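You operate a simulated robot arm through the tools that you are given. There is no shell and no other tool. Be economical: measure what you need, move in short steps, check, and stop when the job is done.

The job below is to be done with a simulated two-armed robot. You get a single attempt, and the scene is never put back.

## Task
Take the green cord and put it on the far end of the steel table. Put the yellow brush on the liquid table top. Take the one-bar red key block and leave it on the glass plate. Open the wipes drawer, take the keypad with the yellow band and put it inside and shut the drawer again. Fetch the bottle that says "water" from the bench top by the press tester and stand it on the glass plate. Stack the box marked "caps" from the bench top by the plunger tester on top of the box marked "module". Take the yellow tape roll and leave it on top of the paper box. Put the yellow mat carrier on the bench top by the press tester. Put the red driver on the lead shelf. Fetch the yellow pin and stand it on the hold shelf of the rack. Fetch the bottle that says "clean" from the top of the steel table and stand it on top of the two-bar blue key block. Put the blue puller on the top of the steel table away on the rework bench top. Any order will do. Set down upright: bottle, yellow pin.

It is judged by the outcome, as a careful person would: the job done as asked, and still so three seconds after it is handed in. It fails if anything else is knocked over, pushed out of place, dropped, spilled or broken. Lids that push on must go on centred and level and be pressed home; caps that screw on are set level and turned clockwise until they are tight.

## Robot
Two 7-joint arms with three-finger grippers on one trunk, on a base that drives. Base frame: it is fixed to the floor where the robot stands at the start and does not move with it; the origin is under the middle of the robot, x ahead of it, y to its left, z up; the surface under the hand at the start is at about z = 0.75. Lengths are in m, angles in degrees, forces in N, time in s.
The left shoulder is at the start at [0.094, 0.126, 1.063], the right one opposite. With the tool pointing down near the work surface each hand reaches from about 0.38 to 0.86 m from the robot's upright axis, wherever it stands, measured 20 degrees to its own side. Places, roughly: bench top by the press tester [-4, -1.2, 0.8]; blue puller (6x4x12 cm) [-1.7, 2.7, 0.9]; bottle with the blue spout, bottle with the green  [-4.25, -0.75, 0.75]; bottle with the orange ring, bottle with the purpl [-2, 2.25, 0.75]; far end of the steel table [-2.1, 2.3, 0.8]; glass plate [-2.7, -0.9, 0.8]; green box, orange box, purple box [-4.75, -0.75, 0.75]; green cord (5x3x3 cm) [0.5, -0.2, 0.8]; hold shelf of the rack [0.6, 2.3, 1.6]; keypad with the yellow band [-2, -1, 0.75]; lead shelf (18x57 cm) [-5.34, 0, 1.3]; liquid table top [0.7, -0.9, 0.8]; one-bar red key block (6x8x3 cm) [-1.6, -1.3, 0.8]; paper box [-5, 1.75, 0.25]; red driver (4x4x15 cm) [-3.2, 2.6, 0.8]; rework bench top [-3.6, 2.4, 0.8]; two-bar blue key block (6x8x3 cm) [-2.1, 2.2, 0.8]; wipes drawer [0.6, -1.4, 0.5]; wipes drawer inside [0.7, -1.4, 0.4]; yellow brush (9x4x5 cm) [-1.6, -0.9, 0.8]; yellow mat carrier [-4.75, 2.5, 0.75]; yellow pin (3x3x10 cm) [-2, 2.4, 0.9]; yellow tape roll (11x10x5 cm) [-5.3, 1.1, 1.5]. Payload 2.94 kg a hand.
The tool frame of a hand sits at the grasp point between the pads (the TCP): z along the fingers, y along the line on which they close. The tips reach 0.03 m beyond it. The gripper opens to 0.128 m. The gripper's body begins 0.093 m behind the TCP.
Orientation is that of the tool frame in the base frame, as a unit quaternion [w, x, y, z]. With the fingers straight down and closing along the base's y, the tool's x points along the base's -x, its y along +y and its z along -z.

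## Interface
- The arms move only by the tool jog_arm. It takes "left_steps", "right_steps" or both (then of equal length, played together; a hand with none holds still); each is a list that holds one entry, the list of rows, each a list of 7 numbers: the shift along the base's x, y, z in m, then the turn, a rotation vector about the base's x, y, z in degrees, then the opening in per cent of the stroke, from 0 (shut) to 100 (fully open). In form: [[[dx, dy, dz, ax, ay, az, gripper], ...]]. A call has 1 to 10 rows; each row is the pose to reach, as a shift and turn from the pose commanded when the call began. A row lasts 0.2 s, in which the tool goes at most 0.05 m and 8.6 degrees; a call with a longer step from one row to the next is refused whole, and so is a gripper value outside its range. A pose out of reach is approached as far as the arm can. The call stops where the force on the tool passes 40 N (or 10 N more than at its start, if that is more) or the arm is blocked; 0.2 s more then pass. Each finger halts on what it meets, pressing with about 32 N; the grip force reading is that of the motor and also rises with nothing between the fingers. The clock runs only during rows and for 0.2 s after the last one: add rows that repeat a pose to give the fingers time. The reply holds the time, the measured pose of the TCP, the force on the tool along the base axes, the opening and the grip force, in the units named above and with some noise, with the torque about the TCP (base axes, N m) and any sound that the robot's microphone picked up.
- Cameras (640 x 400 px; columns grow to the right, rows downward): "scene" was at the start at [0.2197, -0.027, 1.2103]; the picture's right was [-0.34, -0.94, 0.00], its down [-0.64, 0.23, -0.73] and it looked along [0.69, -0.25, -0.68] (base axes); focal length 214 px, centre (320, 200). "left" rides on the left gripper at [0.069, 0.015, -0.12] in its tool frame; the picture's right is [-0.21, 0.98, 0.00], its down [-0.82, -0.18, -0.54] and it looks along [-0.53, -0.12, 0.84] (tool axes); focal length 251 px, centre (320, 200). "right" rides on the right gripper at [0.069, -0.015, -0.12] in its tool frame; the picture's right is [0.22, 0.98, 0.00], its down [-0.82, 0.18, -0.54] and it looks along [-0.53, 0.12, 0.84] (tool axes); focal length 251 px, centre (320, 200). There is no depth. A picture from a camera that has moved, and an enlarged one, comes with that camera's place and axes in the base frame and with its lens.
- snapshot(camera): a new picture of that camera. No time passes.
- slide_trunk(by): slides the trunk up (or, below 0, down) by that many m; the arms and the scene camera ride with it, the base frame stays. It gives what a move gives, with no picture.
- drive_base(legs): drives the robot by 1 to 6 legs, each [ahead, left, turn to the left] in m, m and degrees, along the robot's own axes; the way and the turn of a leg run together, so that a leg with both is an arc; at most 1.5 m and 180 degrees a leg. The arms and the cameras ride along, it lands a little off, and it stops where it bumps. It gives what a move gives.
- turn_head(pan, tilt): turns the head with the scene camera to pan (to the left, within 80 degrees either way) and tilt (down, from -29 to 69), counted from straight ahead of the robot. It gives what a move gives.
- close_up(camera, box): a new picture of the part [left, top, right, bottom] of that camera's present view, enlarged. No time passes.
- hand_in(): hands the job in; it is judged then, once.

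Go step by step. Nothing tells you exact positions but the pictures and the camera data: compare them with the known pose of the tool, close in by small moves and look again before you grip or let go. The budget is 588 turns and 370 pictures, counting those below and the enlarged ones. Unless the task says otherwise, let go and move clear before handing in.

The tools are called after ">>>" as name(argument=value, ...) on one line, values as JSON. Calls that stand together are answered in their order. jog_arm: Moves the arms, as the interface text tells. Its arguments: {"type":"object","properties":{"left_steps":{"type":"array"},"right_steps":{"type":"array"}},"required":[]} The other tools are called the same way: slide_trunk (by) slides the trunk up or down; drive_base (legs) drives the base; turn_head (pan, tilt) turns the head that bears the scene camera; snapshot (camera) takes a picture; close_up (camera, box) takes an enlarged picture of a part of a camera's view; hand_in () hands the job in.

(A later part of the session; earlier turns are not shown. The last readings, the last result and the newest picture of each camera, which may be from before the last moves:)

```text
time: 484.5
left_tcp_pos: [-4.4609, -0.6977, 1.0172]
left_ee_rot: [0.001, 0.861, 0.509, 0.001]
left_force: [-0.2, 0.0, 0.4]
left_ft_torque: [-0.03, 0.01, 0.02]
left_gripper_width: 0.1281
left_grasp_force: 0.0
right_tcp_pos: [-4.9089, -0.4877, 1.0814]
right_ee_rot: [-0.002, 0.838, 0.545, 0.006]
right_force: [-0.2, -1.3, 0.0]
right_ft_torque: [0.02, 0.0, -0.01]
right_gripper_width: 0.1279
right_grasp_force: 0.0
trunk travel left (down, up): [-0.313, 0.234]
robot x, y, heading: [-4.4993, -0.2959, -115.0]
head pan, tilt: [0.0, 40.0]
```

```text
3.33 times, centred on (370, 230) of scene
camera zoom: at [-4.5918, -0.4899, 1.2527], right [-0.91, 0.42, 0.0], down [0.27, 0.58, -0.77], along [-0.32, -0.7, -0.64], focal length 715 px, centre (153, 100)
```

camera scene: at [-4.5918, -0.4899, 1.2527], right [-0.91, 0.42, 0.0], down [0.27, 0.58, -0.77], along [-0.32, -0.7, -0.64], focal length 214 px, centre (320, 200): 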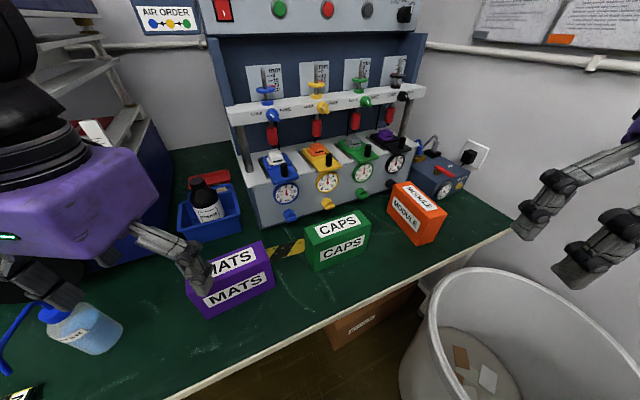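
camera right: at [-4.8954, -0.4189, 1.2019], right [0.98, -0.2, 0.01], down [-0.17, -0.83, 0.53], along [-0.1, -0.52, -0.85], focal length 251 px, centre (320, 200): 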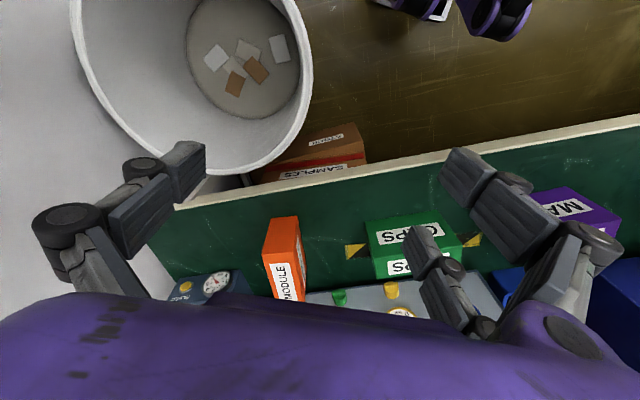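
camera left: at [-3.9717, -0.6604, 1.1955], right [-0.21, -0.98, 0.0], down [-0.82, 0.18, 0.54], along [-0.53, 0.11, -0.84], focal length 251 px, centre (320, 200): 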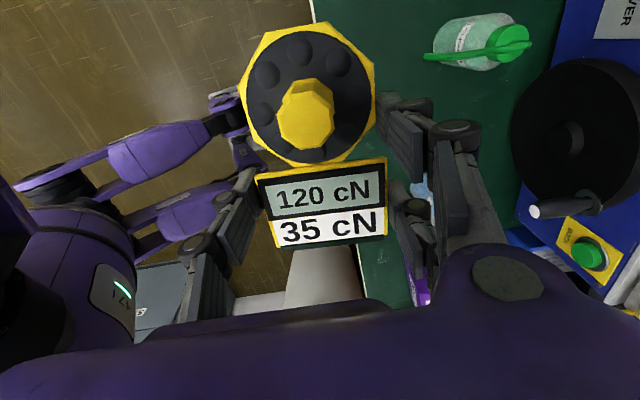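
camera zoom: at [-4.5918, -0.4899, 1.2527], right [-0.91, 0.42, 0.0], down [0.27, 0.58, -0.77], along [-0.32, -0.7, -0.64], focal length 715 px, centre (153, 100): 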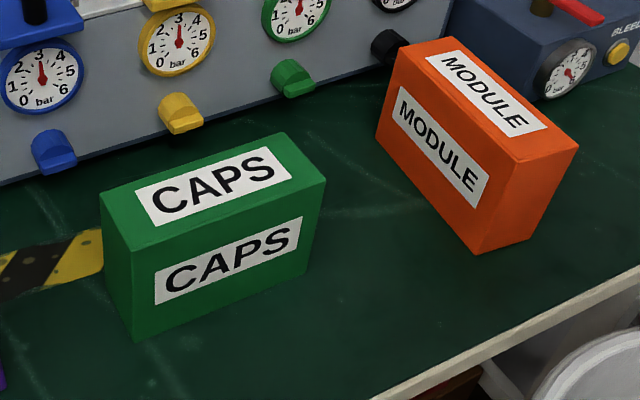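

CAPS: 15×6×10 cm at about (-4.785, -0.803), long side along x; MODULE at (-5.05, -0.805), long side along y. I'll turn the right hand -70° to grip CAPS across its short side, moving above it and pulling the left hand back.

>>> jog_arm(right_steps=[[[0.014, -0.033, -0.005, 0, 0, -7.8, 100], [0.028, -0.067, -0.01, 0, 0, -15.6, 90], [0.042, -0.1, -0.015, 0, 0, -23.4, 85], [0.056, -0.135, -0.02, 0, 0, -31.2, 80], [0.07, -0.17, -0.025, 0, 0, -39, 80], [0.084, -0.205, -0.03, 0, 0, -46.8, 80], [0.098, -0.24, -0.035, 0, 0, -54.6, 80], [0.112, -0.278, -0.04, 0, 0, -62.4, 80], [0.124, -0.315, -0.045, 0, 0, -70, 80]]], left_steps=[[[0.02, 0.03, 0.01, 0, 0, 0, 100], [0.04, 0.06, 0.02, 0, 0, 0, 100], [0.06, 0.09, 0.03, 0, 0, 0, 100], [0.08, 0.12, 0.04, 0, 0, 0, 100], [0.08, 0.12, 0.05, 0, 0, 0, 100], [0.08, 0.12, 0.05, 0, 0, 0, 100], [0.08, 0.12, 0.05, 0, 0, 0, 100], [0.08, 0.12, 0.05, 0, 0, 0, 100], [0.08, 0.12, 0.05, 0, 0, 0, 100]]])

>>> snapshot(camera="right")

```text
time: 486.1
left_tcp_pos: [-4.3836, -0.6009, 1.1009]
left_ee_rot: [0.003, 0.859, 0.513, -0.003]
left_force: [-0.8, -4.3, -1.5]
left_ft_torque: [0.14, -0.13, 0.23]
left_gripper_width: 0.1264
left_grasp_force: 0.1
left hand out of reach, approached as far as the arm can: row 1, 2, 3, 4, 5, 6, 7
right_tcp_pos: [-4.817, -0.7198, 1.047]
right_ee_rot: [0.001, 0.993, 0.121, 0.006]
right_force: [0.2, -0.7, 0.8]
right_ft_torque: [0.04, -0.02, -0.01]
right_gripper_width: 0.1024
right_grasp_force: 0.0
trunk travel left (down, up): [-0.313, 0.234]
robot x, y, heading: [-4.498, -0.2899, -114.7]
head pan, tilt: [0.0, 40.0]
stopped in row 7 (left hand): the force on the tool passed its limit at 44 N (the readings are from after the stop); the commanded pose is now the measured one
```

```text
172 pictures are left
camera right: at [-4.7534, -0.6868, 1.1686], right [0.44, -0.9, 0.01], down [-0.76, -0.37, 0.53], along [-0.47, -0.24, -0.85], focal length 251 px, centre (320, 200)
```

right: 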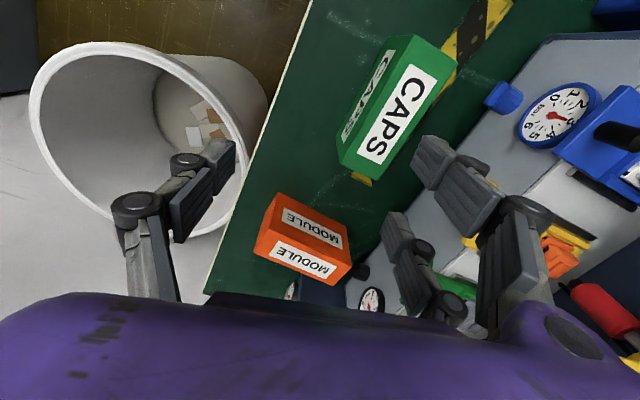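

The left hand just got too close to the body; I'll ease it outward and continue the right hand.

>>> jog_arm(left_steps=[[[0.02, -0.02, 0.01, 0, 0, 0, 100], [0.04, -0.04, 0.02, 0, 0, 0, 100], [0.07, -0.06, 0.03, 0, 0, 0, 100]]], right_steps=[[[0.012, -0.03, 0, 0, 0, -6, 80], [0.024, -0.06, 0, 0, 0, -12, 80], [0.032, -0.083, 0, 0, 0, -17.5, 80]]])

>>> snapshot(camera="right")

```text
time: 486.9
left_tcp_pos: [-4.3135, -0.6509, 1.135]
left_ee_rot: [0.011, 0.86, 0.51, -0.016]
left_force: [-0.1, -1.7, -3.8]
left_ft_torque: [0.26, -0.07, 0.02]
left_gripper_width: 0.128
left_grasp_force: 0.3
right_tcp_pos: [-4.8452, -0.6873, 1.0747]
right_ee_rot: [0.005, 0.999, -0.031, 0.005]
right_force: [-0.1, 1.8, 0.2]
right_ft_torque: [-0.19, 0.02, -0.01]
right_gripper_width: 0.102
right_grasp_force: 0.1
right hand out of reach, approached as far as the arm can: row 1, 2, 3
trunk travel left (down, up): [-0.313, 0.234]
robot x, y, heading: [-4.5004, -0.2941, -114.9]
head pan, tilt: [0.0, 40.0]
```

```text
171 pictures are left
camera right: at [-4.7763, -0.6732, 1.1934], right [0.15, -0.99, 0.01], down [-0.84, -0.12, 0.53], along [-0.53, -0.09, -0.85], focal length 251 px, centre (320, 200)
```

right: 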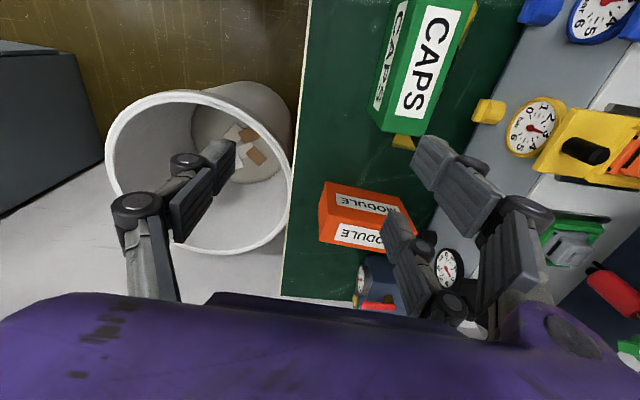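

I'll translate the base instead so the hand ends above CAPS.

>>> drive_base(legs=[[0, 0.103, 0], [0.08, 0, 0]])

>>> snapshot(camera="right")

```text
time: 489.1
left_tcp_pos: [-4.2517, -0.7717, 1.1303]
left_ee_rot: [0.003, 0.858, 0.513, -0.002]
left_force: [-0.1, -0.5, 0.9]
left_ft_torque: [0.01, 0.0, 0.0]
left_gripper_width: 0.1279
left_grasp_force: 0.0
right_tcp_pos: [-4.7857, -0.8074, 1.0704]
right_ee_rot: [0.002, 1.0, -0.031, 0.005]
right_force: [0.5, 0.5, -0.1]
right_ft_torque: [0.08, -0.05, 0.01]
right_gripper_width: 0.1023
right_grasp_force: 0.0
trunk travel left (down, up): [-0.313, 0.234]
robot x, y, heading: [-4.4378, -0.4058, -114.8]
head pan, tilt: [0.0, 40.0]
```

```text
170 pictures are left
camera right: at [-4.7155, -0.7948, 1.1908], right [0.15, -0.99, 0.01], down [-0.84, -0.13, 0.53], along [-0.53, -0.09, -0.85], focal length 251 px, centre (320, 200)
```

right: 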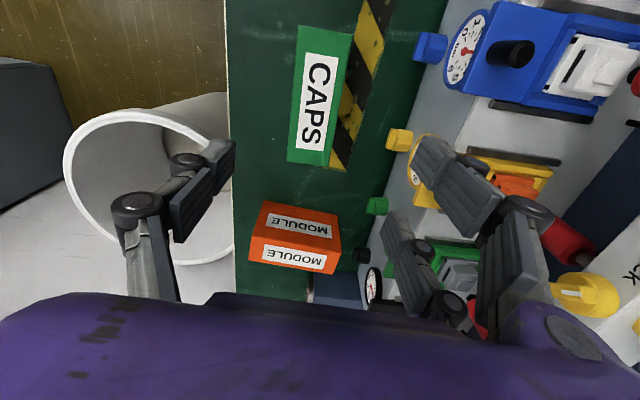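

CAPS centre (-4.775, -0.802). Descend over it.

>>> jog_arm(right_steps=[[[0.01, 0.005, -0.04, 0, 0, 2, 80], [0.01, 0.005, -0.08, 0, 0, 2, 80], [0.01, 0.005, -0.12, 0, 0, 2, 80], [0.01, 0.005, -0.16, 0, 0, 2, 80], [0.01, 0.005, -0.2, 0, 0, 2, 80]]])

>>> snapshot(camera="right")

```text
time: 490.3
left_tcp_pos: [-4.2523, -0.7719, 1.1291]
left_ee_rot: [0.003, 0.859, 0.512, -0.002]
left_force: [-0.5, -0.1, 0.6]
left_ft_torque: [-0.01, -0.02, -0.03]
left_gripper_width: 0.1281
left_grasp_force: 0.0
right_tcp_pos: [-4.7759, -0.8026, 0.8675]
right_ee_rot: [0.002, 1.0, -0.015, 0.006]
right_force: [0.3, 0.0, -0.5]
right_ft_torque: [-0.02, 0.0, -0.02]
right_gripper_width: 0.102
right_grasp_force: 0.0
trunk travel left (down, up): [-0.313, 0.234]
robot x, y, heading: [-4.439, -0.4075, -114.9]
head pan, tilt: [0.0, 40.0]
```

```text
169 pictures are left
camera right: at [-4.7068, -0.7867, 0.9881], right [0.19, -0.98, 0.01], down [-0.83, -0.15, 0.53], along [-0.52, -0.1, -0.85], focal length 251 px, centre (320, 200)
```

right: 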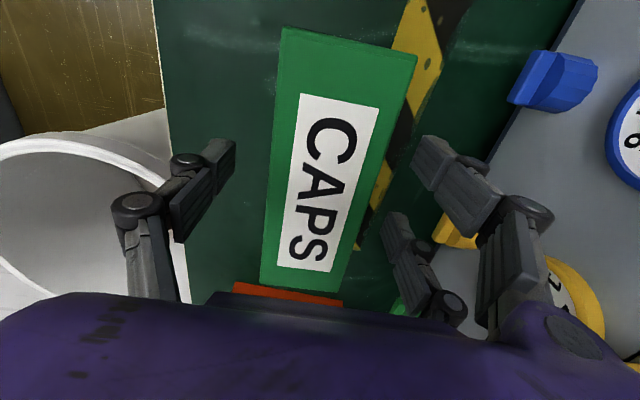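

>>> jog_arm(right_steps=[[[0, 0, -0.03, 0, 0, 0, 80], [0, 0, -0.047, 0, 0, 0, 80], [0, 0, -0.047, 0, 0, 0, 55], [0, 0, -0.047, 0, 0, 0, 35], [0, 0, -0.047, 0, 0, 0, 10], [0, 0, -0.047, 0, 0, 0, 0], [0, 0, -0.047, 0, 0, 0, 0]]])

>>> snapshot(camera="right")

```text
time: 491.9
left_tcp_pos: [-4.2516, -0.7714, 1.13]
left_ee_rot: [0.002, 0.858, 0.513, -0.004]
left_force: [-0.3, 0.2, -0.1]
left_ft_torque: [0.03, 0.0, 0.0]
left_gripper_width: 0.1279
left_grasp_force: 0.1
right_tcp_pos: [-4.7741, -0.8023, 0.8216]
right_ee_rot: [0.003, 1.0, -0.014, 0.005]
right_force: [0.8, -3.4, 5.1]
right_ft_torque: [-0.25, -0.06, 0.03]
right_gripper_width: 0.0595
right_grasp_force: 32.2
trunk travel left (down, up): [-0.313, 0.234]
robot x, y, heading: [-4.441, -0.405, -114.9]
head pan, tilt: [0.0, 40.0]
```

```text
168 pictures are left
camera right: at [-4.7046, -0.7871, 0.9425], right [0.19, -0.98, 0.01], down [-0.83, -0.15, 0.53], along [-0.52, -0.11, -0.85], focal length 251 px, centre (320, 200)
```

right: 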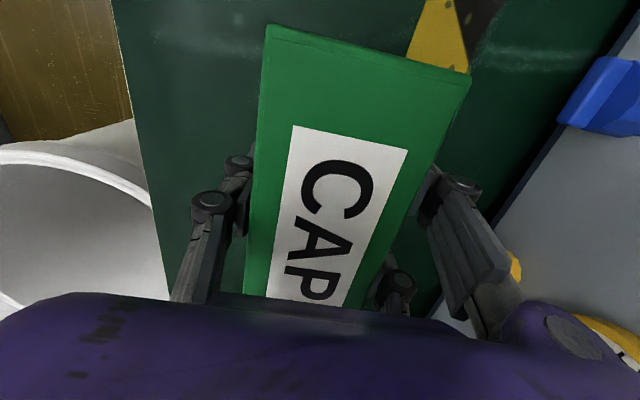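

Gripped. Lift, turn 85° to match MODULE's direction while moving over it.

>>> jog_arm(right_steps=[[[0, 0, 0.04, 0, 0, 0, 0], [0, 0, 0.08, 0, 0, 0, 0], [0, 0.01, 0.12, 0, 0, 0, 0], [0, 0.03, 0.15, 0, 0, 5, 0], [-0.01, 0.05, 0.17, 0, 0, 12, 0], [-0.03, 0.07, 0.17, 0, 0, 20, 0], [-0.05, 0.08, 0.17, 0, 0, 28, 0], [-0.07, 0.09, 0.17, 0, 0, 36, 0], [-0.09, 0.09, 0.17, 0, 0, 44, 0], [-0.11, 0.09, 0.17, 0, 0, 52, 0]]])

>>> jog_arm(right_steps=[[[-0.02, 0, 0, 0, 0, 6, 0], [-0.04, -0.01, 0, 0, 0, 12, 0], [-0.06, -0.02, 0, 0, 0, 18, 0], [-0.08, -0.03, 0, 0, 0, 24, 0], [-0.1, -0.04, 0, 0, 0, 30, 0], [-0.12, -0.06, 0, 0, 0, 33.4, 0], [-0.145, -0.075, 0, 0, 0, 33.4, 0], [-0.167, -0.092, 0, 0, 0, 33.4, 0]]])

>>> snapshot(camera="scene")

>>> snapshot(camera="right")

```text
time: 494.1
left_tcp_pos: [-4.2524, -0.7701, 1.1311]
left_ee_rot: [0.004, 0.859, 0.512, -0.002]
left_force: [-0.7, -0.3, -0.6]
left_ft_torque: [-0.01, -0.03, -0.01]
left_gripper_width: 0.1281
left_grasp_force: 0.1
right_tcp_pos: [-4.8847, -0.7103, 0.9941]
right_ee_rot: [-0.001, 0.904, 0.427, 0.005]
right_force: [-0.4, 1.2, -2.3]
right_ft_torque: [0.02, -0.02, 0.02]
right_gripper_width: 0.0593
right_grasp_force: 31.6
trunk travel left (down, up): [-0.313, 0.234]
robot x, y, heading: [-4.436, -0.4079, -114.8]
head pan, tilt: [0.0, 40.0]
```

```text
time: 495.9
left_tcp_pos: [-4.252, -0.7718, 1.1303]
left_ee_rot: [0.003, 0.859, 0.513, -0.002]
left_force: [0.0, -0.9, 0.2]
left_ft_torque: [0.04, -0.01, -0.06]
left_gripper_width: 0.128
left_grasp_force: 0.0
right_tcp_pos: [-5.0524, -0.8036, 0.992]
right_ee_rot: [-0.002, 0.744, 0.668, 0.007]
right_force: [0.1, 0.9, -3.2]
right_ft_torque: [0.07, -0.02, 0.02]
right_gripper_width: 0.0596
right_grasp_force: 31.7
trunk travel left (down, up): [-0.313, 0.234]
robot x, y, heading: [-4.4374, -0.4079, -115.2]
head pan, tilt: [0.0, 40.0]
```

```text
167 pictures are left
camera scene: at [-4.5313, -0.6057, 1.2525], right [-0.91, 0.42, 0.0], down [0.27, 0.58, -0.77], along [-0.32, -0.69, -0.64], focal length 214 px, centre (320, 200)
```

scene: 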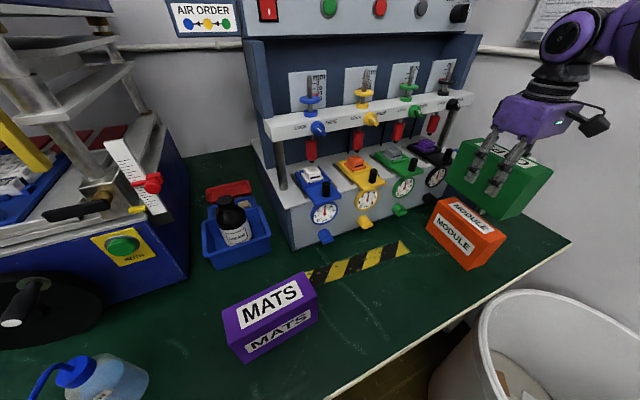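

```text
166 pictures are left
camera right: at [-5.0597, -0.734, 1.1128], right [0.99, 0.11, 0.01], down [0.09, -0.84, 0.53], along [0.06, -0.53, -0.85], focal length 251 px, centre (320, 200)
```

right: 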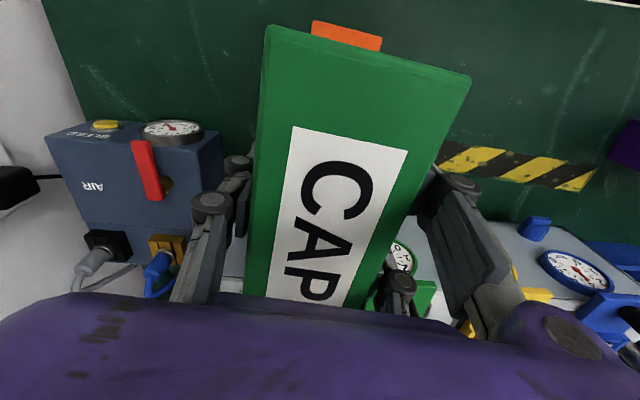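

>>> close_up(camera="scene", box=[400, 110, 580, 290])

```text
2.22 times, centred on (490, 200) of scene
camera zoom: at [-4.5313, -0.6057, 1.2525], right [-0.91, 0.42, 0.0], down [0.27, 0.58, -0.77], along [-0.32, -0.69, -0.64], focal length 477 px, centre (-58, 200)
```

zoom: 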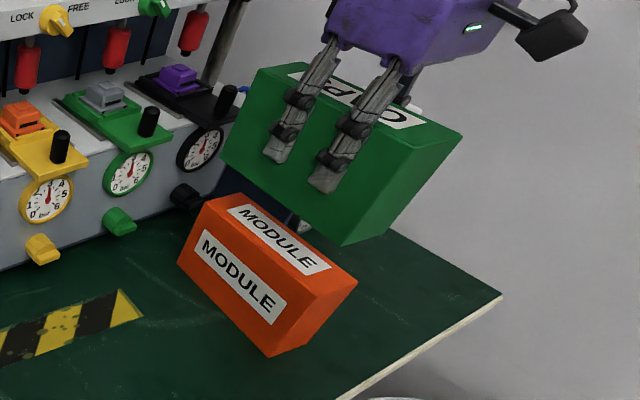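

CAPS is aligned over MODULE. Lower slowly to contact (expected TCP ≈ 0.922).

>>> jog_arm(right_steps=[[[0.001, -0.001, -0.03, 0, 0, -1, 0], [0.001, -0.001, -0.055, 0, 0, -1, 0], [0.001, -0.001, -0.065, 0, 0, -1, 0], [0.001, -0.001, -0.07, 0, 0, -1, 0], [0.001, -0.001, -0.074, 0, 0, -1, 0]]])

>>> close_up(camera="scene", box=[400, 110, 580, 290])

```text
time: 497.1
left_tcp_pos: [-4.2511, -0.7683, 1.1301]
left_ee_rot: [0.004, 0.858, 0.513, -0.005]
left_force: [-0.4, -0.3, 0.5]
left_ft_torque: [0.05, 0.0, 0.0]
left_gripper_width: 0.128
left_grasp_force: 0.0
right_tcp_pos: [-5.0491, -0.8054, 0.9221]
right_ee_rot: [-0.001, 0.75, 0.661, 0.002]
right_force: [-1.8, -1.8, 28.2]
right_ft_torque: [-0.09, 0.1, -0.02]
right_gripper_width: 0.0595
right_grasp_force: 32.3
trunk travel left (down, up): [-0.313, 0.234]
robot x, y, heading: [-4.4377, -0.406, -114.7]
head pan, tilt: [0.0, 40.0]
```

```text
2.22 times, centred on (490, 200) of scene
camera zoom: at [-4.5286, -0.6033, 1.2532], right [-0.91, 0.42, 0.0], down [0.27, 0.58, -0.77], along [-0.32, -0.7, -0.64], focal length 477 px, centre (-58, 200)
```

zoom: 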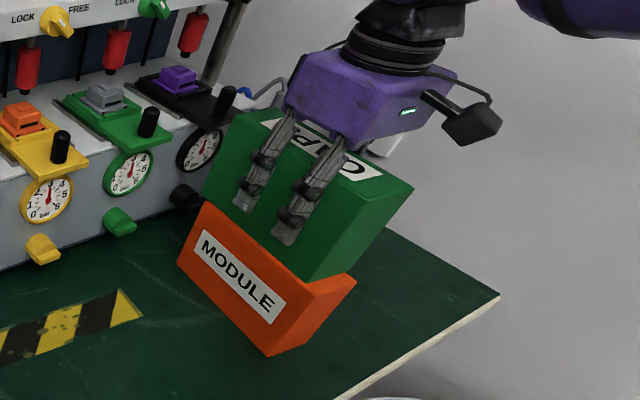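

Stacked squarely. Ease, open, and rise.

>>> jog_arm(right_steps=[[[0, 0, 0.0025, 0, 0, 0, 0], [0, 0, 0.0025, 0, 0, 0, 50], [0, 0, 0.0025, 0, 0, 0, 60], [0, 0, 0.0025, 0, 0, 0, 70], [0, 0, 0.0025, 0, 0, 0, 75], [0, 0, 0.04, 0, 0, 0, 75], [0, 0, 0.08, 0, 0, 0, 75], [0, 0, 0.12, 0, 0, 0, 75], [0.02, 0.03, 0.15, 0, 0, 0, 75], [0.04, 0.07, 0.17, 0, 0, 0, 75]]])

>>> snapshot(camera="scene")

```text
time: 499.3
left_tcp_pos: [-4.2531, -0.7693, 1.1306]
left_ee_rot: [0.003, 0.859, 0.513, -0.003]
left_force: [0.1, 0.7, -0.1]
left_ft_torque: [-0.05, 0.0, -0.01]
left_gripper_width: 0.1279
left_grasp_force: 0.0
right_tcp_pos: [-5.0097, -0.7347, 1.0905]
right_ee_rot: [-0.002, 0.75, 0.661, 0.005]
right_force: [0.7, 0.9, 0.0]
right_ft_torque: [-0.02, -0.02, 0.01]
right_gripper_width: 0.0962
right_grasp_force: 0.1
trunk travel left (down, up): [-0.313, 0.234]
robot x, y, heading: [-4.4357, -0.4043, -114.8]
head pan, tilt: [0.0, 40.0]
```

```text
163 pictures are left
camera scene: at [-4.5307, -0.6034, 1.2529], right [-0.91, 0.42, 0.0], down [0.27, 0.58, -0.77], along [-0.32, -0.7, -0.64], focal length 214 px, centre (320, 200)
```

scene: 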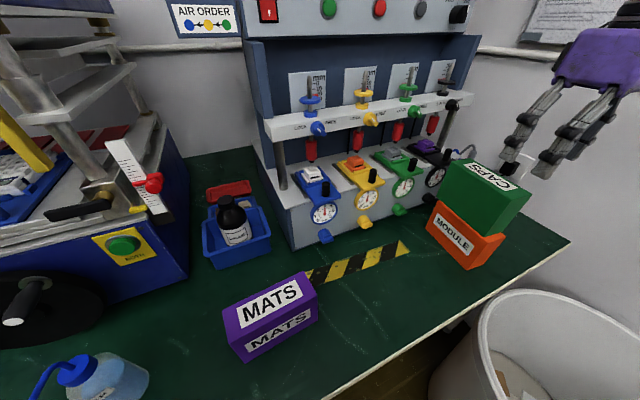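

CAPS sits on MODULE. Now the yellow tape roll: back off, turn to the left wall and move to y ≈ 1.

>>> drive_base(legs=[[-0.35, 0, 0], [0, 0, -65], [0, -1.15, 0]])

>>> slide_trunk(by=0.2)

>>> turn_head(pan=0, tilt=5)

>>> snapshot(camera="scene")

```text
time: 514.1
left_tcp_pos: [-4.5371, 0.708, 1.1295]
left_ee_rot: [0.0, 0.999, -0.034, -0.004]
left_force: [0.0, -0.6, 0.7]
left_ft_torque: [-0.01, 0.0, -0.01]
left_gripper_width: 0.128
left_grasp_force: 0.1
right_tcp_pos: [-4.8187, 1.411, 1.0905]
right_ee_rot: [0.001, 0.989, 0.148, 0.005]
right_force: [0.5, 0.9, -0.1]
right_ft_torque: [0.02, 0.01, 0.02]
right_gripper_width: 0.0961
right_grasp_force: 0.0
trunk travel left (down, up): [-0.313, 0.234]
robot x, y, heading: [-4.2869, 1.0299, 179.7]
head pan, tilt: [0.0, 40.0]
```

```text
time: 516.3
left_tcp_pos: [-4.5403, 0.7078, 1.3294]
left_ee_rot: [0.001, 0.999, -0.035, -0.004]
left_force: [-1.2, -0.4, -0.6]
left_ft_torque: [0.0, -0.06, 0.02]
left_gripper_width: 0.1282
left_grasp_force: 0.1
right_tcp_pos: [-4.8189, 1.4116, 1.2887]
right_ee_rot: [0.0, 0.989, 0.148, 0.007]
right_force: [-0.6, 0.0, 0.0]
right_ft_torque: [-0.01, -0.01, 0.02]
right_gripper_width: 0.0958
right_grasp_force: 0.0
trunk travel left (down, up): [-0.513, 0.034]
robot x, y, heading: [-4.2894, 1.0255, 179.4]
head pan, tilt: [0.0, 40.0]
```

```text
time: 517.3
left_tcp_pos: [-4.5389, 0.7084, 1.33]
left_ee_rot: [0.001, 0.999, -0.035, -0.004]
left_force: [-0.2, 0.1, 0.1]
left_ft_torque: [0.0, 0.03, -0.02]
left_gripper_width: 0.128
left_grasp_force: 0.1
right_tcp_pos: [-4.8193, 1.4129, 1.2896]
right_ee_rot: [0.001, 0.989, 0.148, 0.006]
right_force: [-0.6, -0.6, -0.4]
right_ft_torque: [0.02, 0.02, -0.01]
right_gripper_width: 0.0962
right_grasp_force: 0.1
trunk travel left (down, up): [-0.513, 0.034]
robot x, y, heading: [-4.2858, 1.0277, 179.4]
head pan, tilt: [0.0, 5.0]
```

```text
162 pictures are left
camera scene: at [-4.4209, 1.0305, 1.5258], right [0.01, 1.0, 0.0], down [0.09, 0.0, -1.0], along [-1.0, 0.01, -0.09], focal length 214 px, centre (320, 200)
```

scene: 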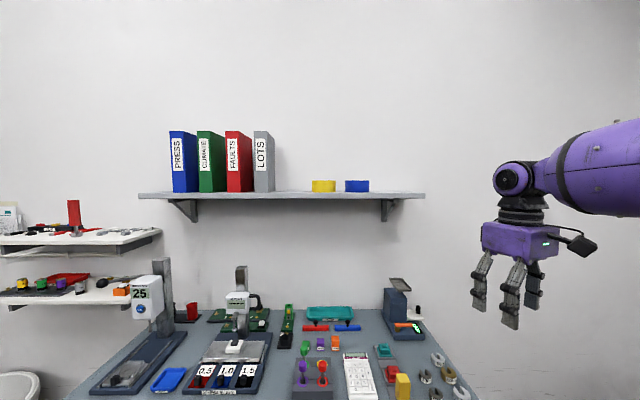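

The tape roll sits at about (-5.3, 1.056) on the shelf, z 1.48–1.525. I'll raise the right hand above shelf height first.

>>> jog_arm(right_steps=[[[0.005, -0.015, 0.035, 0, 0, -3, 95], [0.01, -0.03, 0.07, 0, 0, -6, 90], [0.015, -0.045, 0.105, 0, 0, -9, 90], [0.02, -0.06, 0.14, 0, 0, -12, 90], [0.025, -0.075, 0.175, 0, 0, -15, 90], [0.03, -0.09, 0.21, 0, 0, -17.5, 90], [0.03, -0.1, 0.245, 0, 0, -17.5, 90], [0.03, -0.11, 0.28, 0, 0, -17.5, 90], [0.03, -0.12, 0.31, 0, 0, -17.5, 90]]])

>>> slide_trunk(by=0.03)

```text
time: 519.3
left_tcp_pos: [-4.5382, 0.7078, 1.3306]
left_ee_rot: [0.001, 0.999, -0.035, -0.004]
left_force: [0.6, -0.2, -0.2]
left_ft_torque: [-0.01, 0.0, -0.03]
left_gripper_width: 0.128
left_grasp_force: 0.0
right_tcp_pos: [-4.7425, 1.3152, 1.5079]
right_ee_rot: [0.002, 1.0, -0.003, 0.004]
right_force: [-0.3, 0.7, 0.1]
right_ft_torque: [0.0, 0.02, 0.02]
right_gripper_width: 0.1152
right_grasp_force: 0.0
right hand out of reach, approached as far as the arm can: row 6, 7, 8, 9
trunk travel left (down, up): [-0.513, 0.034]
robot x, y, heading: [-4.2865, 1.0314, 179.6]
head pan, tilt: [0.0, 5.0]
```

```text
time: 520.1
left_tcp_pos: [-4.537, 0.7077, 1.3592]
left_ee_rot: [0.001, 0.999, -0.035, -0.004]
left_force: [0.2, -0.3, -0.2]
left_ft_torque: [0.0, -0.05, -0.01]
left_gripper_width: 0.128
left_grasp_force: 0.0
right_tcp_pos: [-4.7021, 1.314, 1.5735]
right_ee_rot: [0.002, 0.999, -0.003, -0.044]
right_force: [0.1, -0.4, -1.1]
right_ft_torque: [-0.02, -0.05, -0.02]
right_gripper_width: 0.1155
right_grasp_force: 0.0
trunk travel left (down, up): [-0.543, 0.004]
robot x, y, heading: [-4.2868, 1.0261, 179.6]
head pan, tilt: [0.0, 5.0]
```

Straight-down tops out here; I'll pitch the hand 15° more (20° total) to lower the wrist, then drive to line up with the tape.

>>> jog_arm(right_steps=[[[0, 0, 0, 0, 5, 0, 90], [0, 0, 0, 0, 10, 0, 90], [0, 0, 0, 0, 15, 0, 90]]])

>>> drive_base(legs=[[0, 0.255, 0], [0.28, 0, 0]])

>>> snapshot(camera="scene")

>>> snapshot(camera="right")

```text
time: 520.9
left_tcp_pos: [-4.5399, 0.7077, 1.3595]
left_ee_rot: [0.0, 0.999, -0.034, -0.003]
left_force: [-1.0, 0.4, -0.5]
left_ft_torque: [0.02, 0.0, -0.03]
left_gripper_width: 0.1281
left_grasp_force: 0.1
right_tcp_pos: [-4.7047, 1.3152, 1.5735]
right_ee_rot: [0.003, 0.984, -0.003, -0.176]
right_force: [0.3, -0.5, 0.4]
right_ft_torque: [-0.02, -0.02, 0.01]
right_gripper_width: 0.1151
right_grasp_force: 0.1
trunk travel left (down, up): [-0.543, 0.004]
robot x, y, heading: [-4.2836, 1.0272, 179.6]
head pan, tilt: [0.0, 5.0]
```

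```text
time: 525.3
left_tcp_pos: [-4.8236, 0.4552, 1.3602]
left_ee_rot: [0.0, 0.999, -0.036, -0.005]
left_force: [0.3, -0.7, 0.1]
left_ft_torque: [-0.05, 0.04, 0.02]
left_gripper_width: 0.1279
left_grasp_force: 0.0
right_tcp_pos: [-4.986, 1.0626, 1.5753]
right_ee_rot: [0.002, 0.984, -0.003, -0.176]
right_force: [0.6, -0.2, 0.1]
right_ft_torque: [0.0, -0.01, 0.0]
right_gripper_width: 0.1152
right_grasp_force: 0.1
trunk travel left (down, up): [-0.543, 0.004]
robot x, y, heading: [-4.5702, 0.7741, 179.4]
head pan, tilt: [0.0, 5.0]
```

```text
161 pictures are left
camera scene: at [-4.6676, 0.7778, 1.5566], right [0.01, 1.0, 0.0], down [0.09, 0.0, -1.0], along [-1.0, 0.01, -0.09], focal length 214 px, centre (320, 200)
```

scene: 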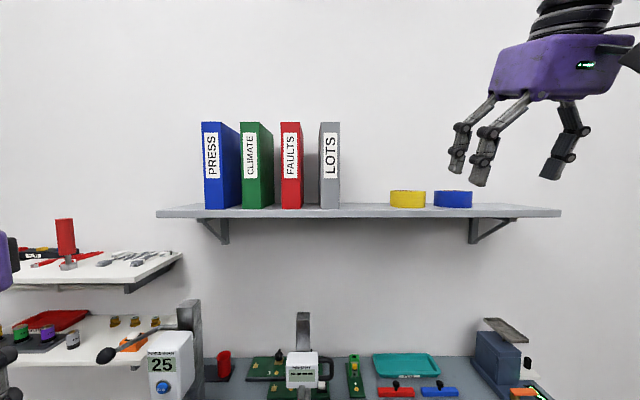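

```text
160 pictures are left
camera right: at [-4.8793, 1.0791, 1.6635], right [0.19, -0.98, -0.07], down [-0.58, -0.17, 0.79], along [-0.79, -0.11, -0.6], focal length 251 px, centre (320, 200)
```

right: 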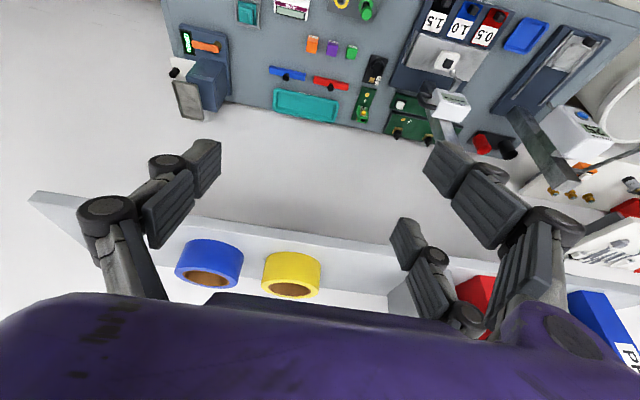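

Tape centre triangulates to (-5.327, 1.057), shelf z ≈ 1.478. Drive forward 0.22 m, then reach.

>>> drive_base(legs=[[0.22, 0, 0]])

>>> jog_arm(right_steps=[[[-0.03, 0, 0, 0, 0, 0, 92], [-0.06, 0, 0, 0, 0, 0, 92], [-0.09, -0.003, 0, 0, 0, 0, 92], [-0.115, -0.005, -0.005, 0, 0, 0, 92]]])

>>> snapshot(camera="right")

```text
time: 526.7
left_tcp_pos: [-4.9389, 0.4571, 1.3587]
left_ee_rot: [0.0, 0.999, -0.036, -0.002]
left_force: [0.6, -0.6, -0.1]
left_ft_torque: [0.02, 0.0, 0.03]
left_gripper_width: 0.128
left_grasp_force: 0.0
right_tcp_pos: [-5.1026, 1.0658, 1.5711]
right_ee_rot: [0.002, 0.985, -0.006, -0.171]
right_force: [0.3, 0.3, 0.3]
right_ft_torque: [-0.03, -0.01, 0.02]
right_gripper_width: 0.1149
right_grasp_force: 0.0
trunk travel left (down, up): [-0.543, 0.004]
robot x, y, heading: [-4.6795, 0.7785, 179.3]
head pan, tilt: [0.0, 5.0]
stopped in leg 1: the robot was blocked; the commanded pose is now the measured one
```

```text
time: 527.7
left_tcp_pos: [-4.9362, 0.4574, 1.3595]
left_ee_rot: [0.0, 0.999, -0.037, -0.003]
left_force: [-0.1, -0.1, 0.3]
left_ft_torque: [0.0, -0.02, -0.01]
left_gripper_width: 0.1281
left_grasp_force: 0.1
right_tcp_pos: [-5.196, 1.0695, 1.5601]
right_ee_rot: [0.001, 0.985, -0.006, -0.172]
right_force: [-0.5, 0.8, -0.3]
right_ft_torque: [0.01, 0.0, -0.04]
right_gripper_width: 0.1174
right_grasp_force: 0.0
right hand out of reach, approached as far as the arm can: row 3, 4
trunk travel left (down, up): [-0.543, 0.004]
robot x, y, heading: [-4.6816, 0.7765, 179.2]
head pan, tilt: [0.0, 5.0]
```

```text
159 pictures are left
camera right: at [-5.0893, 1.0853, 1.6484], right [0.19, -0.98, -0.07], down [-0.59, -0.17, 0.79], along [-0.78, -0.11, -0.61], focal length 251 px, centre (320, 200)
```

right: 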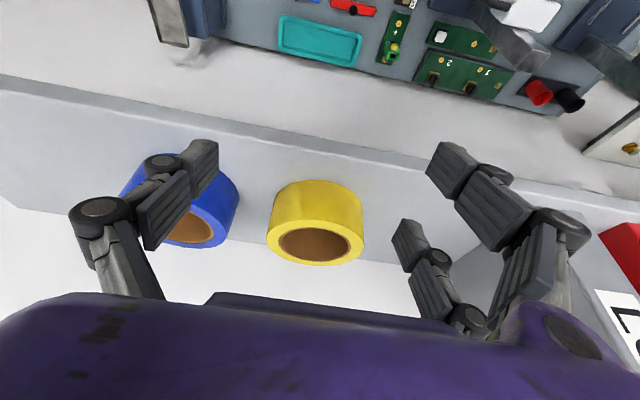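

The base can't get closer and a straight grip is out of reach. I'll instead pinch the tape's front wall: yaw the hand 90° (single finger into the hole) with a 30° pitch. First retract, rotate, and shift the base so the shoulder lines up.

>>> jog_arm(right_steps=[[[0.03, -0.01, 0.005, 0, 0, 8, 80], [0.06, -0.02, 0.01, 0, 0, 16, 70], [0.09, -0.03, 0.01, 0, 0, 24, 60], [0.11, -0.04, 0.01, 0, 0, 32, 50], [0.12, -0.05, 0.01, 0, 0, 40, 45], [0.12, -0.06, 0.01, 0, 0, 48, 45], [0.12, -0.07, 0.01, 0, 0, 56, 45], [0.12, -0.07, 0.01, 0, 0, 64, 45], [0.12, -0.07, 0.01, 0, 0, 72, 45], [0.12, -0.07, 0.01, 0, 0, 80, 45]]])

>>> jog_arm(right_steps=[[[0, 0, 0, 0, 4, 5, 45], [0, 0, 0, 0, 8, 10, 45], [0, 0, 0, 0, 10, 10, 45]]])

>>> snapshot(camera="right")

```text
time: 529.9
left_tcp_pos: [-4.9357, 0.456, 1.3592]
left_ee_rot: [0.001, 0.999, -0.036, -0.003]
left_force: [0.7, -0.2, -0.7]
left_ft_torque: [0.0, -0.01, -0.04]
left_gripper_width: 0.1281
left_grasp_force: 0.1
right_tcp_pos: [-5.0747, 0.9989, 1.5683]
right_ee_rot: [0.114, 0.757, 0.629, -0.132]
right_force: [0.5, 0.4, 0.3]
right_ft_torque: [0.01, 0.01, 0.01]
right_gripper_width: 0.0573
right_grasp_force: 0.0
trunk travel left (down, up): [-0.543, 0.004]
robot x, y, heading: [-4.6803, 0.7773, 179.2]
head pan, tilt: [0.0, 5.0]
```

```text
time: 530.7
left_tcp_pos: [-4.9363, 0.4573, 1.3601]
left_ee_rot: [0.001, 0.999, -0.036, -0.004]
left_force: [0.0, -0.1, 0.1]
left_ft_torque: [0.0, 0.0, 0.0]
left_gripper_width: 0.1278
left_grasp_force: 0.1
right_tcp_pos: [-5.0743, 1.0, 1.5689]
right_ee_rot: [0.067, 0.686, 0.7, -0.187]
right_force: [0.5, 0.5, -0.2]
right_ft_torque: [-0.01, 0.01, -0.02]
right_gripper_width: 0.0578
right_grasp_force: 0.3
trunk travel left (down, up): [-0.543, 0.004]
robot x, y, heading: [-4.6804, 0.7736, 179.5]
head pan, tilt: [0.0, 5.0]
```

```text
158 pictures are left
camera right: at [-5.0722, 1.1085, 1.657], right [0.95, 0.19, -0.24], down [0.31, -0.58, 0.76], along [0.01, -0.79, -0.61], focal length 251 px, centre (320, 200)
```

right: 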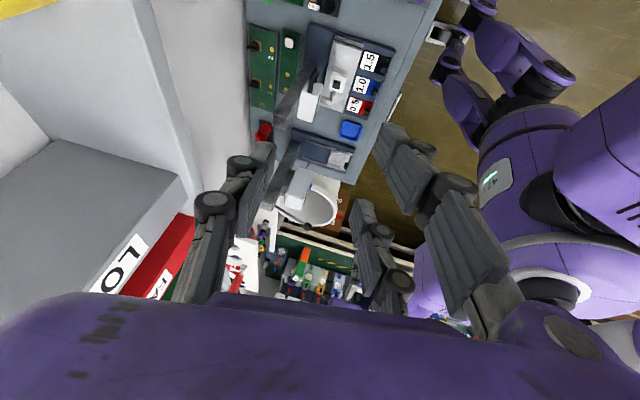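

The yaw also swung the tilt sideways; I'll correct the orientation so the fingers point forward-down.

>>> jog_arm(right_steps=[[[0, 0.01, 0, 5, 5, -1.6, 45], [0, 0.02, 0, 10, 10, -3.2, 45], [0, 0.03, 0, 15, 15, -4.9, 45], [0, 0.04, 0, 19.8, 19.9, -6.5, 45]]])

>>> snapshot(camera="right")

```text
time: 531.7
left_tcp_pos: [-4.9361, 0.4576, 1.3601]
left_ee_rot: [0.0, 0.999, -0.036, -0.004]
left_force: [0.8, -0.2, 0.6]
left_ft_torque: [0.0, 0.03, 0.01]
left_gripper_width: 0.1278
left_grasp_force: 0.2
right_tcp_pos: [-5.0745, 1.04, 1.5695]
right_ee_rot: [-0.184, 0.682, 0.684, -0.183]
right_force: [0.5, -0.3, -0.1]
right_ft_torque: [-0.06, -0.01, 0.0]
right_gripper_width: 0.0575
right_grasp_force: 0.0
trunk travel left (down, up): [-0.543, 0.004]
robot x, y, heading: [-4.6822, 0.7783, 179.3]
head pan, tilt: [0.0, 5.0]
```

```text
157 pictures are left
camera right: at [-5.0264, 1.1102, 1.6796], right [0.85, 0.21, -0.49], down [0.43, -0.82, 0.38], along [-0.32, -0.53, -0.79], focal length 251 px, centre (320, 200)
```

right: 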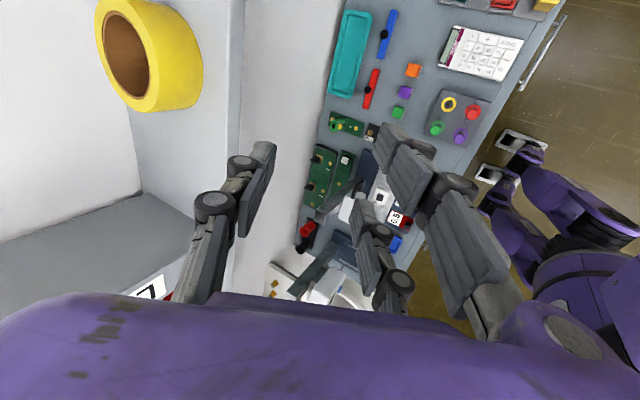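

Now shift the base right 0.15 m and bring the hand over the tape's front wall.

>>> drive_base(legs=[[0, -0.15, 0]])

>>> jog_arm(right_steps=[[[-0.02, -0.03, 0.005, 0, 0, 0, 45], [-0.05, -0.06, 0.005, 0, 0, 0, 45], [-0.08, -0.09, 0.005, 0, 0, 0, 45], [-0.11, -0.115, 0.005, 0, 0, 0, 45], [-0.14, -0.134, 0.005, 0, 0, 0, 45], [-0.165, -0.134, 0.005, 0, 0, 0, 45]]])

>>> snapshot(camera="right")

>>> snapshot(camera="scene")

```text
time: 533.7
left_tcp_pos: [-4.9342, 0.6084, 1.3587]
left_ee_rot: [0.001, 0.999, -0.035, -0.004]
left_force: [0.0, 0.1, -0.6]
left_ft_torque: [0.0, 0.06, 0.02]
left_gripper_width: 0.1281
left_grasp_force: 0.0
right_tcp_pos: [-5.0738, 1.1894, 1.5685]
right_ee_rot: [-0.181, 0.682, 0.684, -0.183]
right_force: [-0.5, -0.1, -0.1]
right_ft_torque: [0.04, 0.0, 0.0]
right_gripper_width: 0.0577
right_grasp_force: 0.2
trunk travel left (down, up): [-0.543, 0.004]
robot x, y, heading: [-4.6811, 0.9272, 179.4]
head pan, tilt: [0.0, 5.0]
```

```text
time: 535.1
left_tcp_pos: [-4.9363, 0.6097, 1.3594]
left_ee_rot: [0.001, 0.999, -0.036, -0.002]
left_force: [-0.6, 1.3, 0.2]
left_ft_torque: [-0.04, -0.05, 0.0]
left_gripper_width: 0.1279
left_grasp_force: 0.0
right_tcp_pos: [-5.1747, 1.1106, 1.5662]
right_ee_rot: [-0.181, 0.683, 0.683, -0.182]
right_force: [-0.5, 1.0, -1.0]
right_ft_torque: [0.03, -0.05, 0.03]
right_gripper_width: 0.0577
right_grasp_force: 0.1
right hand out of reach, approached as far as the arm can: row 4, 5, 6
trunk travel left (down, up): [-0.543, 0.004]
robot x, y, heading: [-4.6799, 0.9311, 179.4]
head pan, tilt: [0.0, 5.0]
```

```text
156 pictures are left
camera right: at [-5.1273, 1.1813, 1.6768], right [0.85, 0.21, -0.48], down [0.43, -0.82, 0.38], along [-0.31, -0.53, -0.79], focal length 251 px, centre (320, 200)
```

right: 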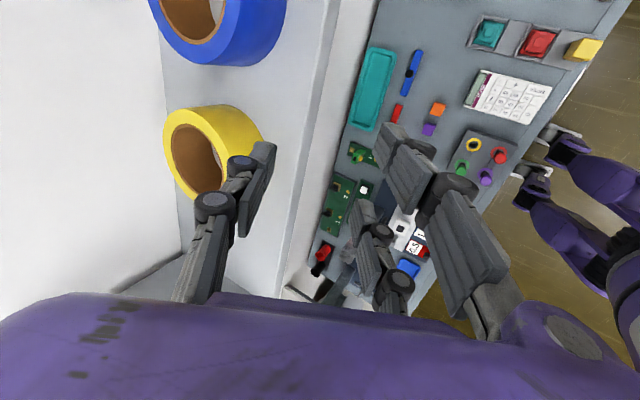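

```text
155 pictures are left
camera scene: at [-4.7825, 0.9323, 1.5559], right [0.01, 1.0, 0.0], down [0.09, 0.0, -1.0], along [-1.0, 0.01, -0.09], focal length 214 px, centre (320, 200)
```

scene: 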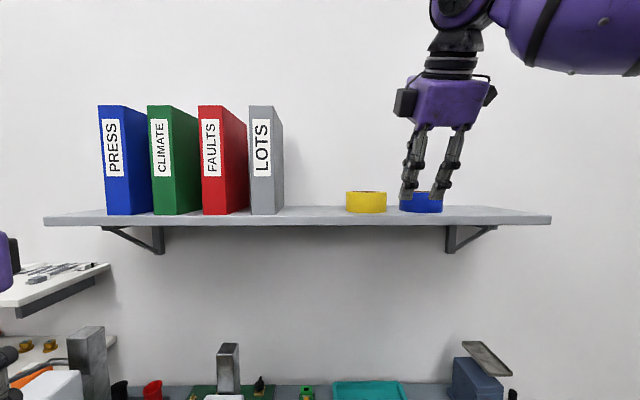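

The arm prefers the target further to its right; shift the base back left 0.17 m and retry the reach.

>>> jog_arm(right_steps=[[[0.03, 0.02, 0, 0, 0, 0, 45], [0.06, 0.04, 0, 0, 0, 0, 45], [0.08, 0.08, 0, 0, 0, 0, 45]]])

>>> drive_base(legs=[[0, 0.17, 0]])

>>> jog_arm(right_steps=[[[-0.03, 0, 0, 0, 0, 0, 45], [-0.06, 0.005, -0.005, 0, 0, 0, 45], [-0.09, 0.01, -0.01, 0, 0, 0, 45], [-0.12, 0.02, -0.01, 0, 0, 0, 45], [-0.15, 0.03, -0.01, 0, 0, 0, 45]]])

>>> snapshot(camera="right")

```text
time: 535.9
left_tcp_pos: [-4.934, 0.6109, 1.3594]
left_ee_rot: [0.002, 0.999, -0.035, -0.004]
left_force: [0.5, 0.9, 0.5]
left_ft_torque: [-0.03, 0.0, -0.01]
left_gripper_width: 0.1282
left_grasp_force: 0.0
right_tcp_pos: [-5.0896, 1.1901, 1.571]
right_ee_rot: [-0.181, 0.682, 0.684, -0.184]
right_force: [0.6, 0.4, -0.4]
right_ft_torque: [0.0, 0.02, 0.03]
right_gripper_width: 0.0577
right_grasp_force: 0.0
trunk travel left (down, up): [-0.543, 0.004]
robot x, y, heading: [-4.6791, 0.93, 179.5]
head pan, tilt: [0.0, 5.0]
```

```text
time: 538.1
left_tcp_pos: [-4.9352, 0.4379, 1.3598]
left_ee_rot: [0.001, 0.999, -0.036, -0.003]
left_force: [0.3, -0.7, 0.5]
left_ft_torque: [0.03, 0.03, 0.01]
left_gripper_width: 0.128
left_grasp_force: 0.1
right_tcp_pos: [-5.0915, 1.0173, 1.5698]
right_ee_rot: [-0.182, 0.682, 0.684, -0.184]
right_force: [0.6, -0.6, 0.1]
right_ft_torque: [-0.03, -0.02, -0.01]
right_gripper_width: 0.0575
right_grasp_force: 0.1
trunk travel left (down, up): [-0.543, 0.004]
robot x, y, heading: [-4.6811, 0.7548, 179.5]
head pan, tilt: [0.0, 5.0]
```

```text
time: 539.3
left_tcp_pos: [-4.9379, 0.4385, 1.3603]
left_ee_rot: [0.0, 0.999, -0.036, -0.001]
left_force: [-0.4, 1.1, -0.9]
left_ft_torque: [0.01, -0.08, 0.0]
left_gripper_width: 0.128
left_grasp_force: 0.1
right_tcp_pos: [-5.2463, 1.05, 1.5573]
right_ee_rot: [-0.18, 0.683, 0.684, -0.183]
right_force: [-0.7, 0.6, -0.2]
right_ft_torque: [0.02, -0.04, -0.01]
right_gripper_width: 0.0577
right_grasp_force: 0.0
trunk travel left (down, up): [-0.543, 0.004]
robot x, y, heading: [-4.6819, 0.7529, 179.8]
head pan, tilt: [0.0, 5.0]
```

```text
154 pictures are left
camera right: at [-5.1992, 1.1202, 1.6688], right [0.85, 0.22, -0.48], down [0.43, -0.82, 0.38], along [-0.31, -0.53, -0.79], focal length 251 px, centre (320, 200)
```

right: 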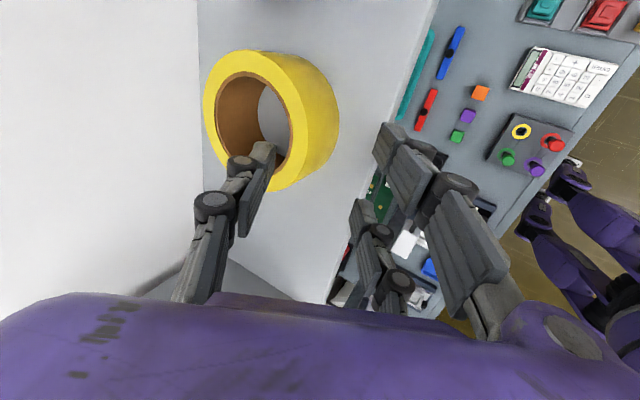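

Now reachable. Continue down into position.

>>> jog_arm(right_steps=[[[-0.018, 0.004, -0.008, 0, 0, 0, 45], [-0.031, 0.0065, -0.018, 0, 0, 0, 45], [-0.031, 0.0065, -0.028, 0, 0, 0, 45]]])

>>> snapshot(camera="right")

```text
time: 540.1
left_tcp_pos: [-4.9329, 0.4356, 1.3607]
left_ee_rot: [0.0, 0.999, -0.036, -0.004]
left_force: [0.9, -0.6, 0.5]
left_ft_torque: [-0.01, 0.06, 0.0]
left_gripper_width: 0.1277
left_grasp_force: 0.1
right_tcp_pos: [-5.2687, 1.0526, 1.5343]
right_ee_rot: [-0.182, 0.682, 0.684, -0.184]
right_force: [0.9, 0.7, 0.9]
right_ft_torque: [0.01, -0.01, -0.03]
right_gripper_width: 0.0577
right_grasp_force: 0.0
right hand out of reach, approached as far as the arm can: row 2
trunk travel left (down, up): [-0.543, 0.004]
robot x, y, heading: [-4.68, 0.7585, 179.6]
head pan, tilt: [0.0, 5.0]
```

```text
153 pictures are left
camera right: at [-5.2219, 1.1225, 1.6446], right [0.84, 0.22, -0.49], down [0.43, -0.82, 0.38], along [-0.32, -0.53, -0.79], focal length 251 px, centre (320, 200)
```

right: 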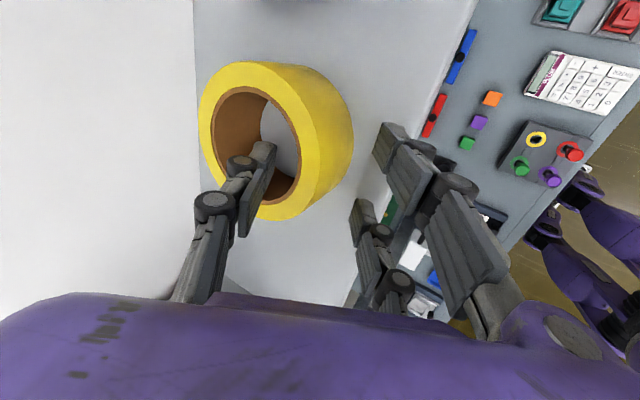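

The single finger is inside the hole. Close on the wall.

>>> jog_arm(right_steps=[[[0, 0, 0, 0, 0, 0, 30], [0, 0, 0, 0, 0, 0, 15], [0, 0, 0, 0, 0, 0, 5], [0, 0, 0, 0, 0, 0, 0], [0, 0, 0, 0, 0, 0, 0]]])

>>> snapshot(camera="right")

```text
time: 541.3
left_tcp_pos: [-4.9337, 0.4358, 1.36]
left_ee_rot: [0.0, 0.999, -0.036, -0.004]
left_force: [0.3, 0.2, 0.5]
left_ft_torque: [0.01, 0.0, -0.02]
left_gripper_width: 0.1281
left_grasp_force: 0.0
right_tcp_pos: [-5.2708, 1.0541, 1.5329]
right_ee_rot: [-0.182, 0.682, 0.683, -0.184]
right_force: [-0.3, 0.7, 8.1]
right_ft_torque: [-0.03, 0.13, -0.01]
right_gripper_width: 0.0133
right_grasp_force: 31.8
trunk travel left (down, up): [-0.543, 0.004]
robot x, y, heading: [-4.6811, 0.7575, 179.3]
head pan, tilt: [0.0, 5.0]
```

```text
152 pictures are left
camera right: at [-5.2243, 1.1236, 1.6434], right [0.85, 0.21, -0.49], down [0.43, -0.82, 0.38], along [-0.32, -0.53, -0.79], focal length 251 px, centre (320, 200)
```

right: 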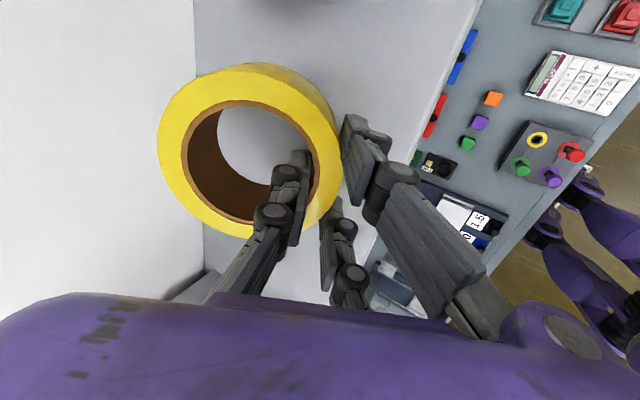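

Gripped and the roll tilted up as expected. Pull back and slightly up off the shelf.

>>> jog_arm(right_steps=[[[0.01, 0, 0.01, 0, 0, 0, 0], [0.03, 0, 0.02, 0, 0, 0, 0], [0.06, 0, 0.03, 0, 0, 0, 0], [0.1, 0, 0.03, 0, 0, 0, 0], [0.14, 0.01, 0.03, 0, 0, 0, 0], [0.18, 0.02, 0.03, 0, 0, 0, 0], [0.22, 0.03, 0.03, 0, 0, 0, 0]]])

>>> snapshot(camera="scene")

```text
time: 542.9
left_tcp_pos: [-4.9329, 0.4394, 1.3606]
left_ee_rot: [0.002, 0.999, -0.036, -0.005]
left_force: [0.2, 0.0, 0.2]
left_ft_torque: [-0.03, 0.07, 0.03]
left_gripper_width: 0.1279
left_grasp_force: 0.0
right_tcp_pos: [-5.0519, 1.0838, 1.5617]
right_ee_rot: [-0.182, 0.681, 0.684, -0.185]
right_force: [0.3, -1.0, -1.6]
right_ft_torque: [-0.02, -0.03, 0.02]
right_gripper_width: 0.0129
right_grasp_force: 32.2
trunk travel left (down, up): [-0.543, 0.004]
robot x, y, heading: [-4.6805, 0.7599, 179.5]
head pan, tilt: [0.0, 5.0]
```

```text
151 pictures are left
camera scene: at [-4.7783, 0.7611, 1.5565], right [0.01, 1.0, 0.0], down [0.09, 0.0, -1.0], along [-1.0, 0.01, -0.09], focal length 214 px, centre (320, 200)
```

scene: 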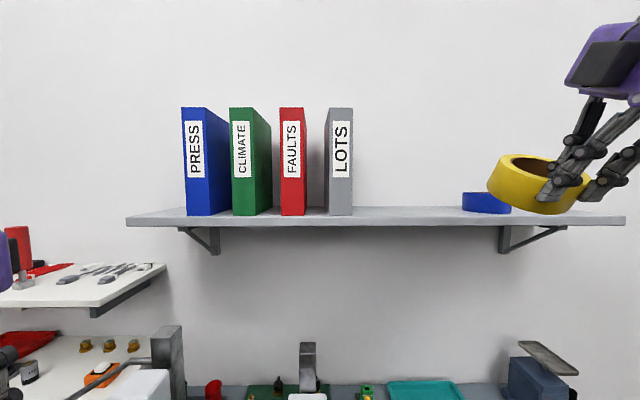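

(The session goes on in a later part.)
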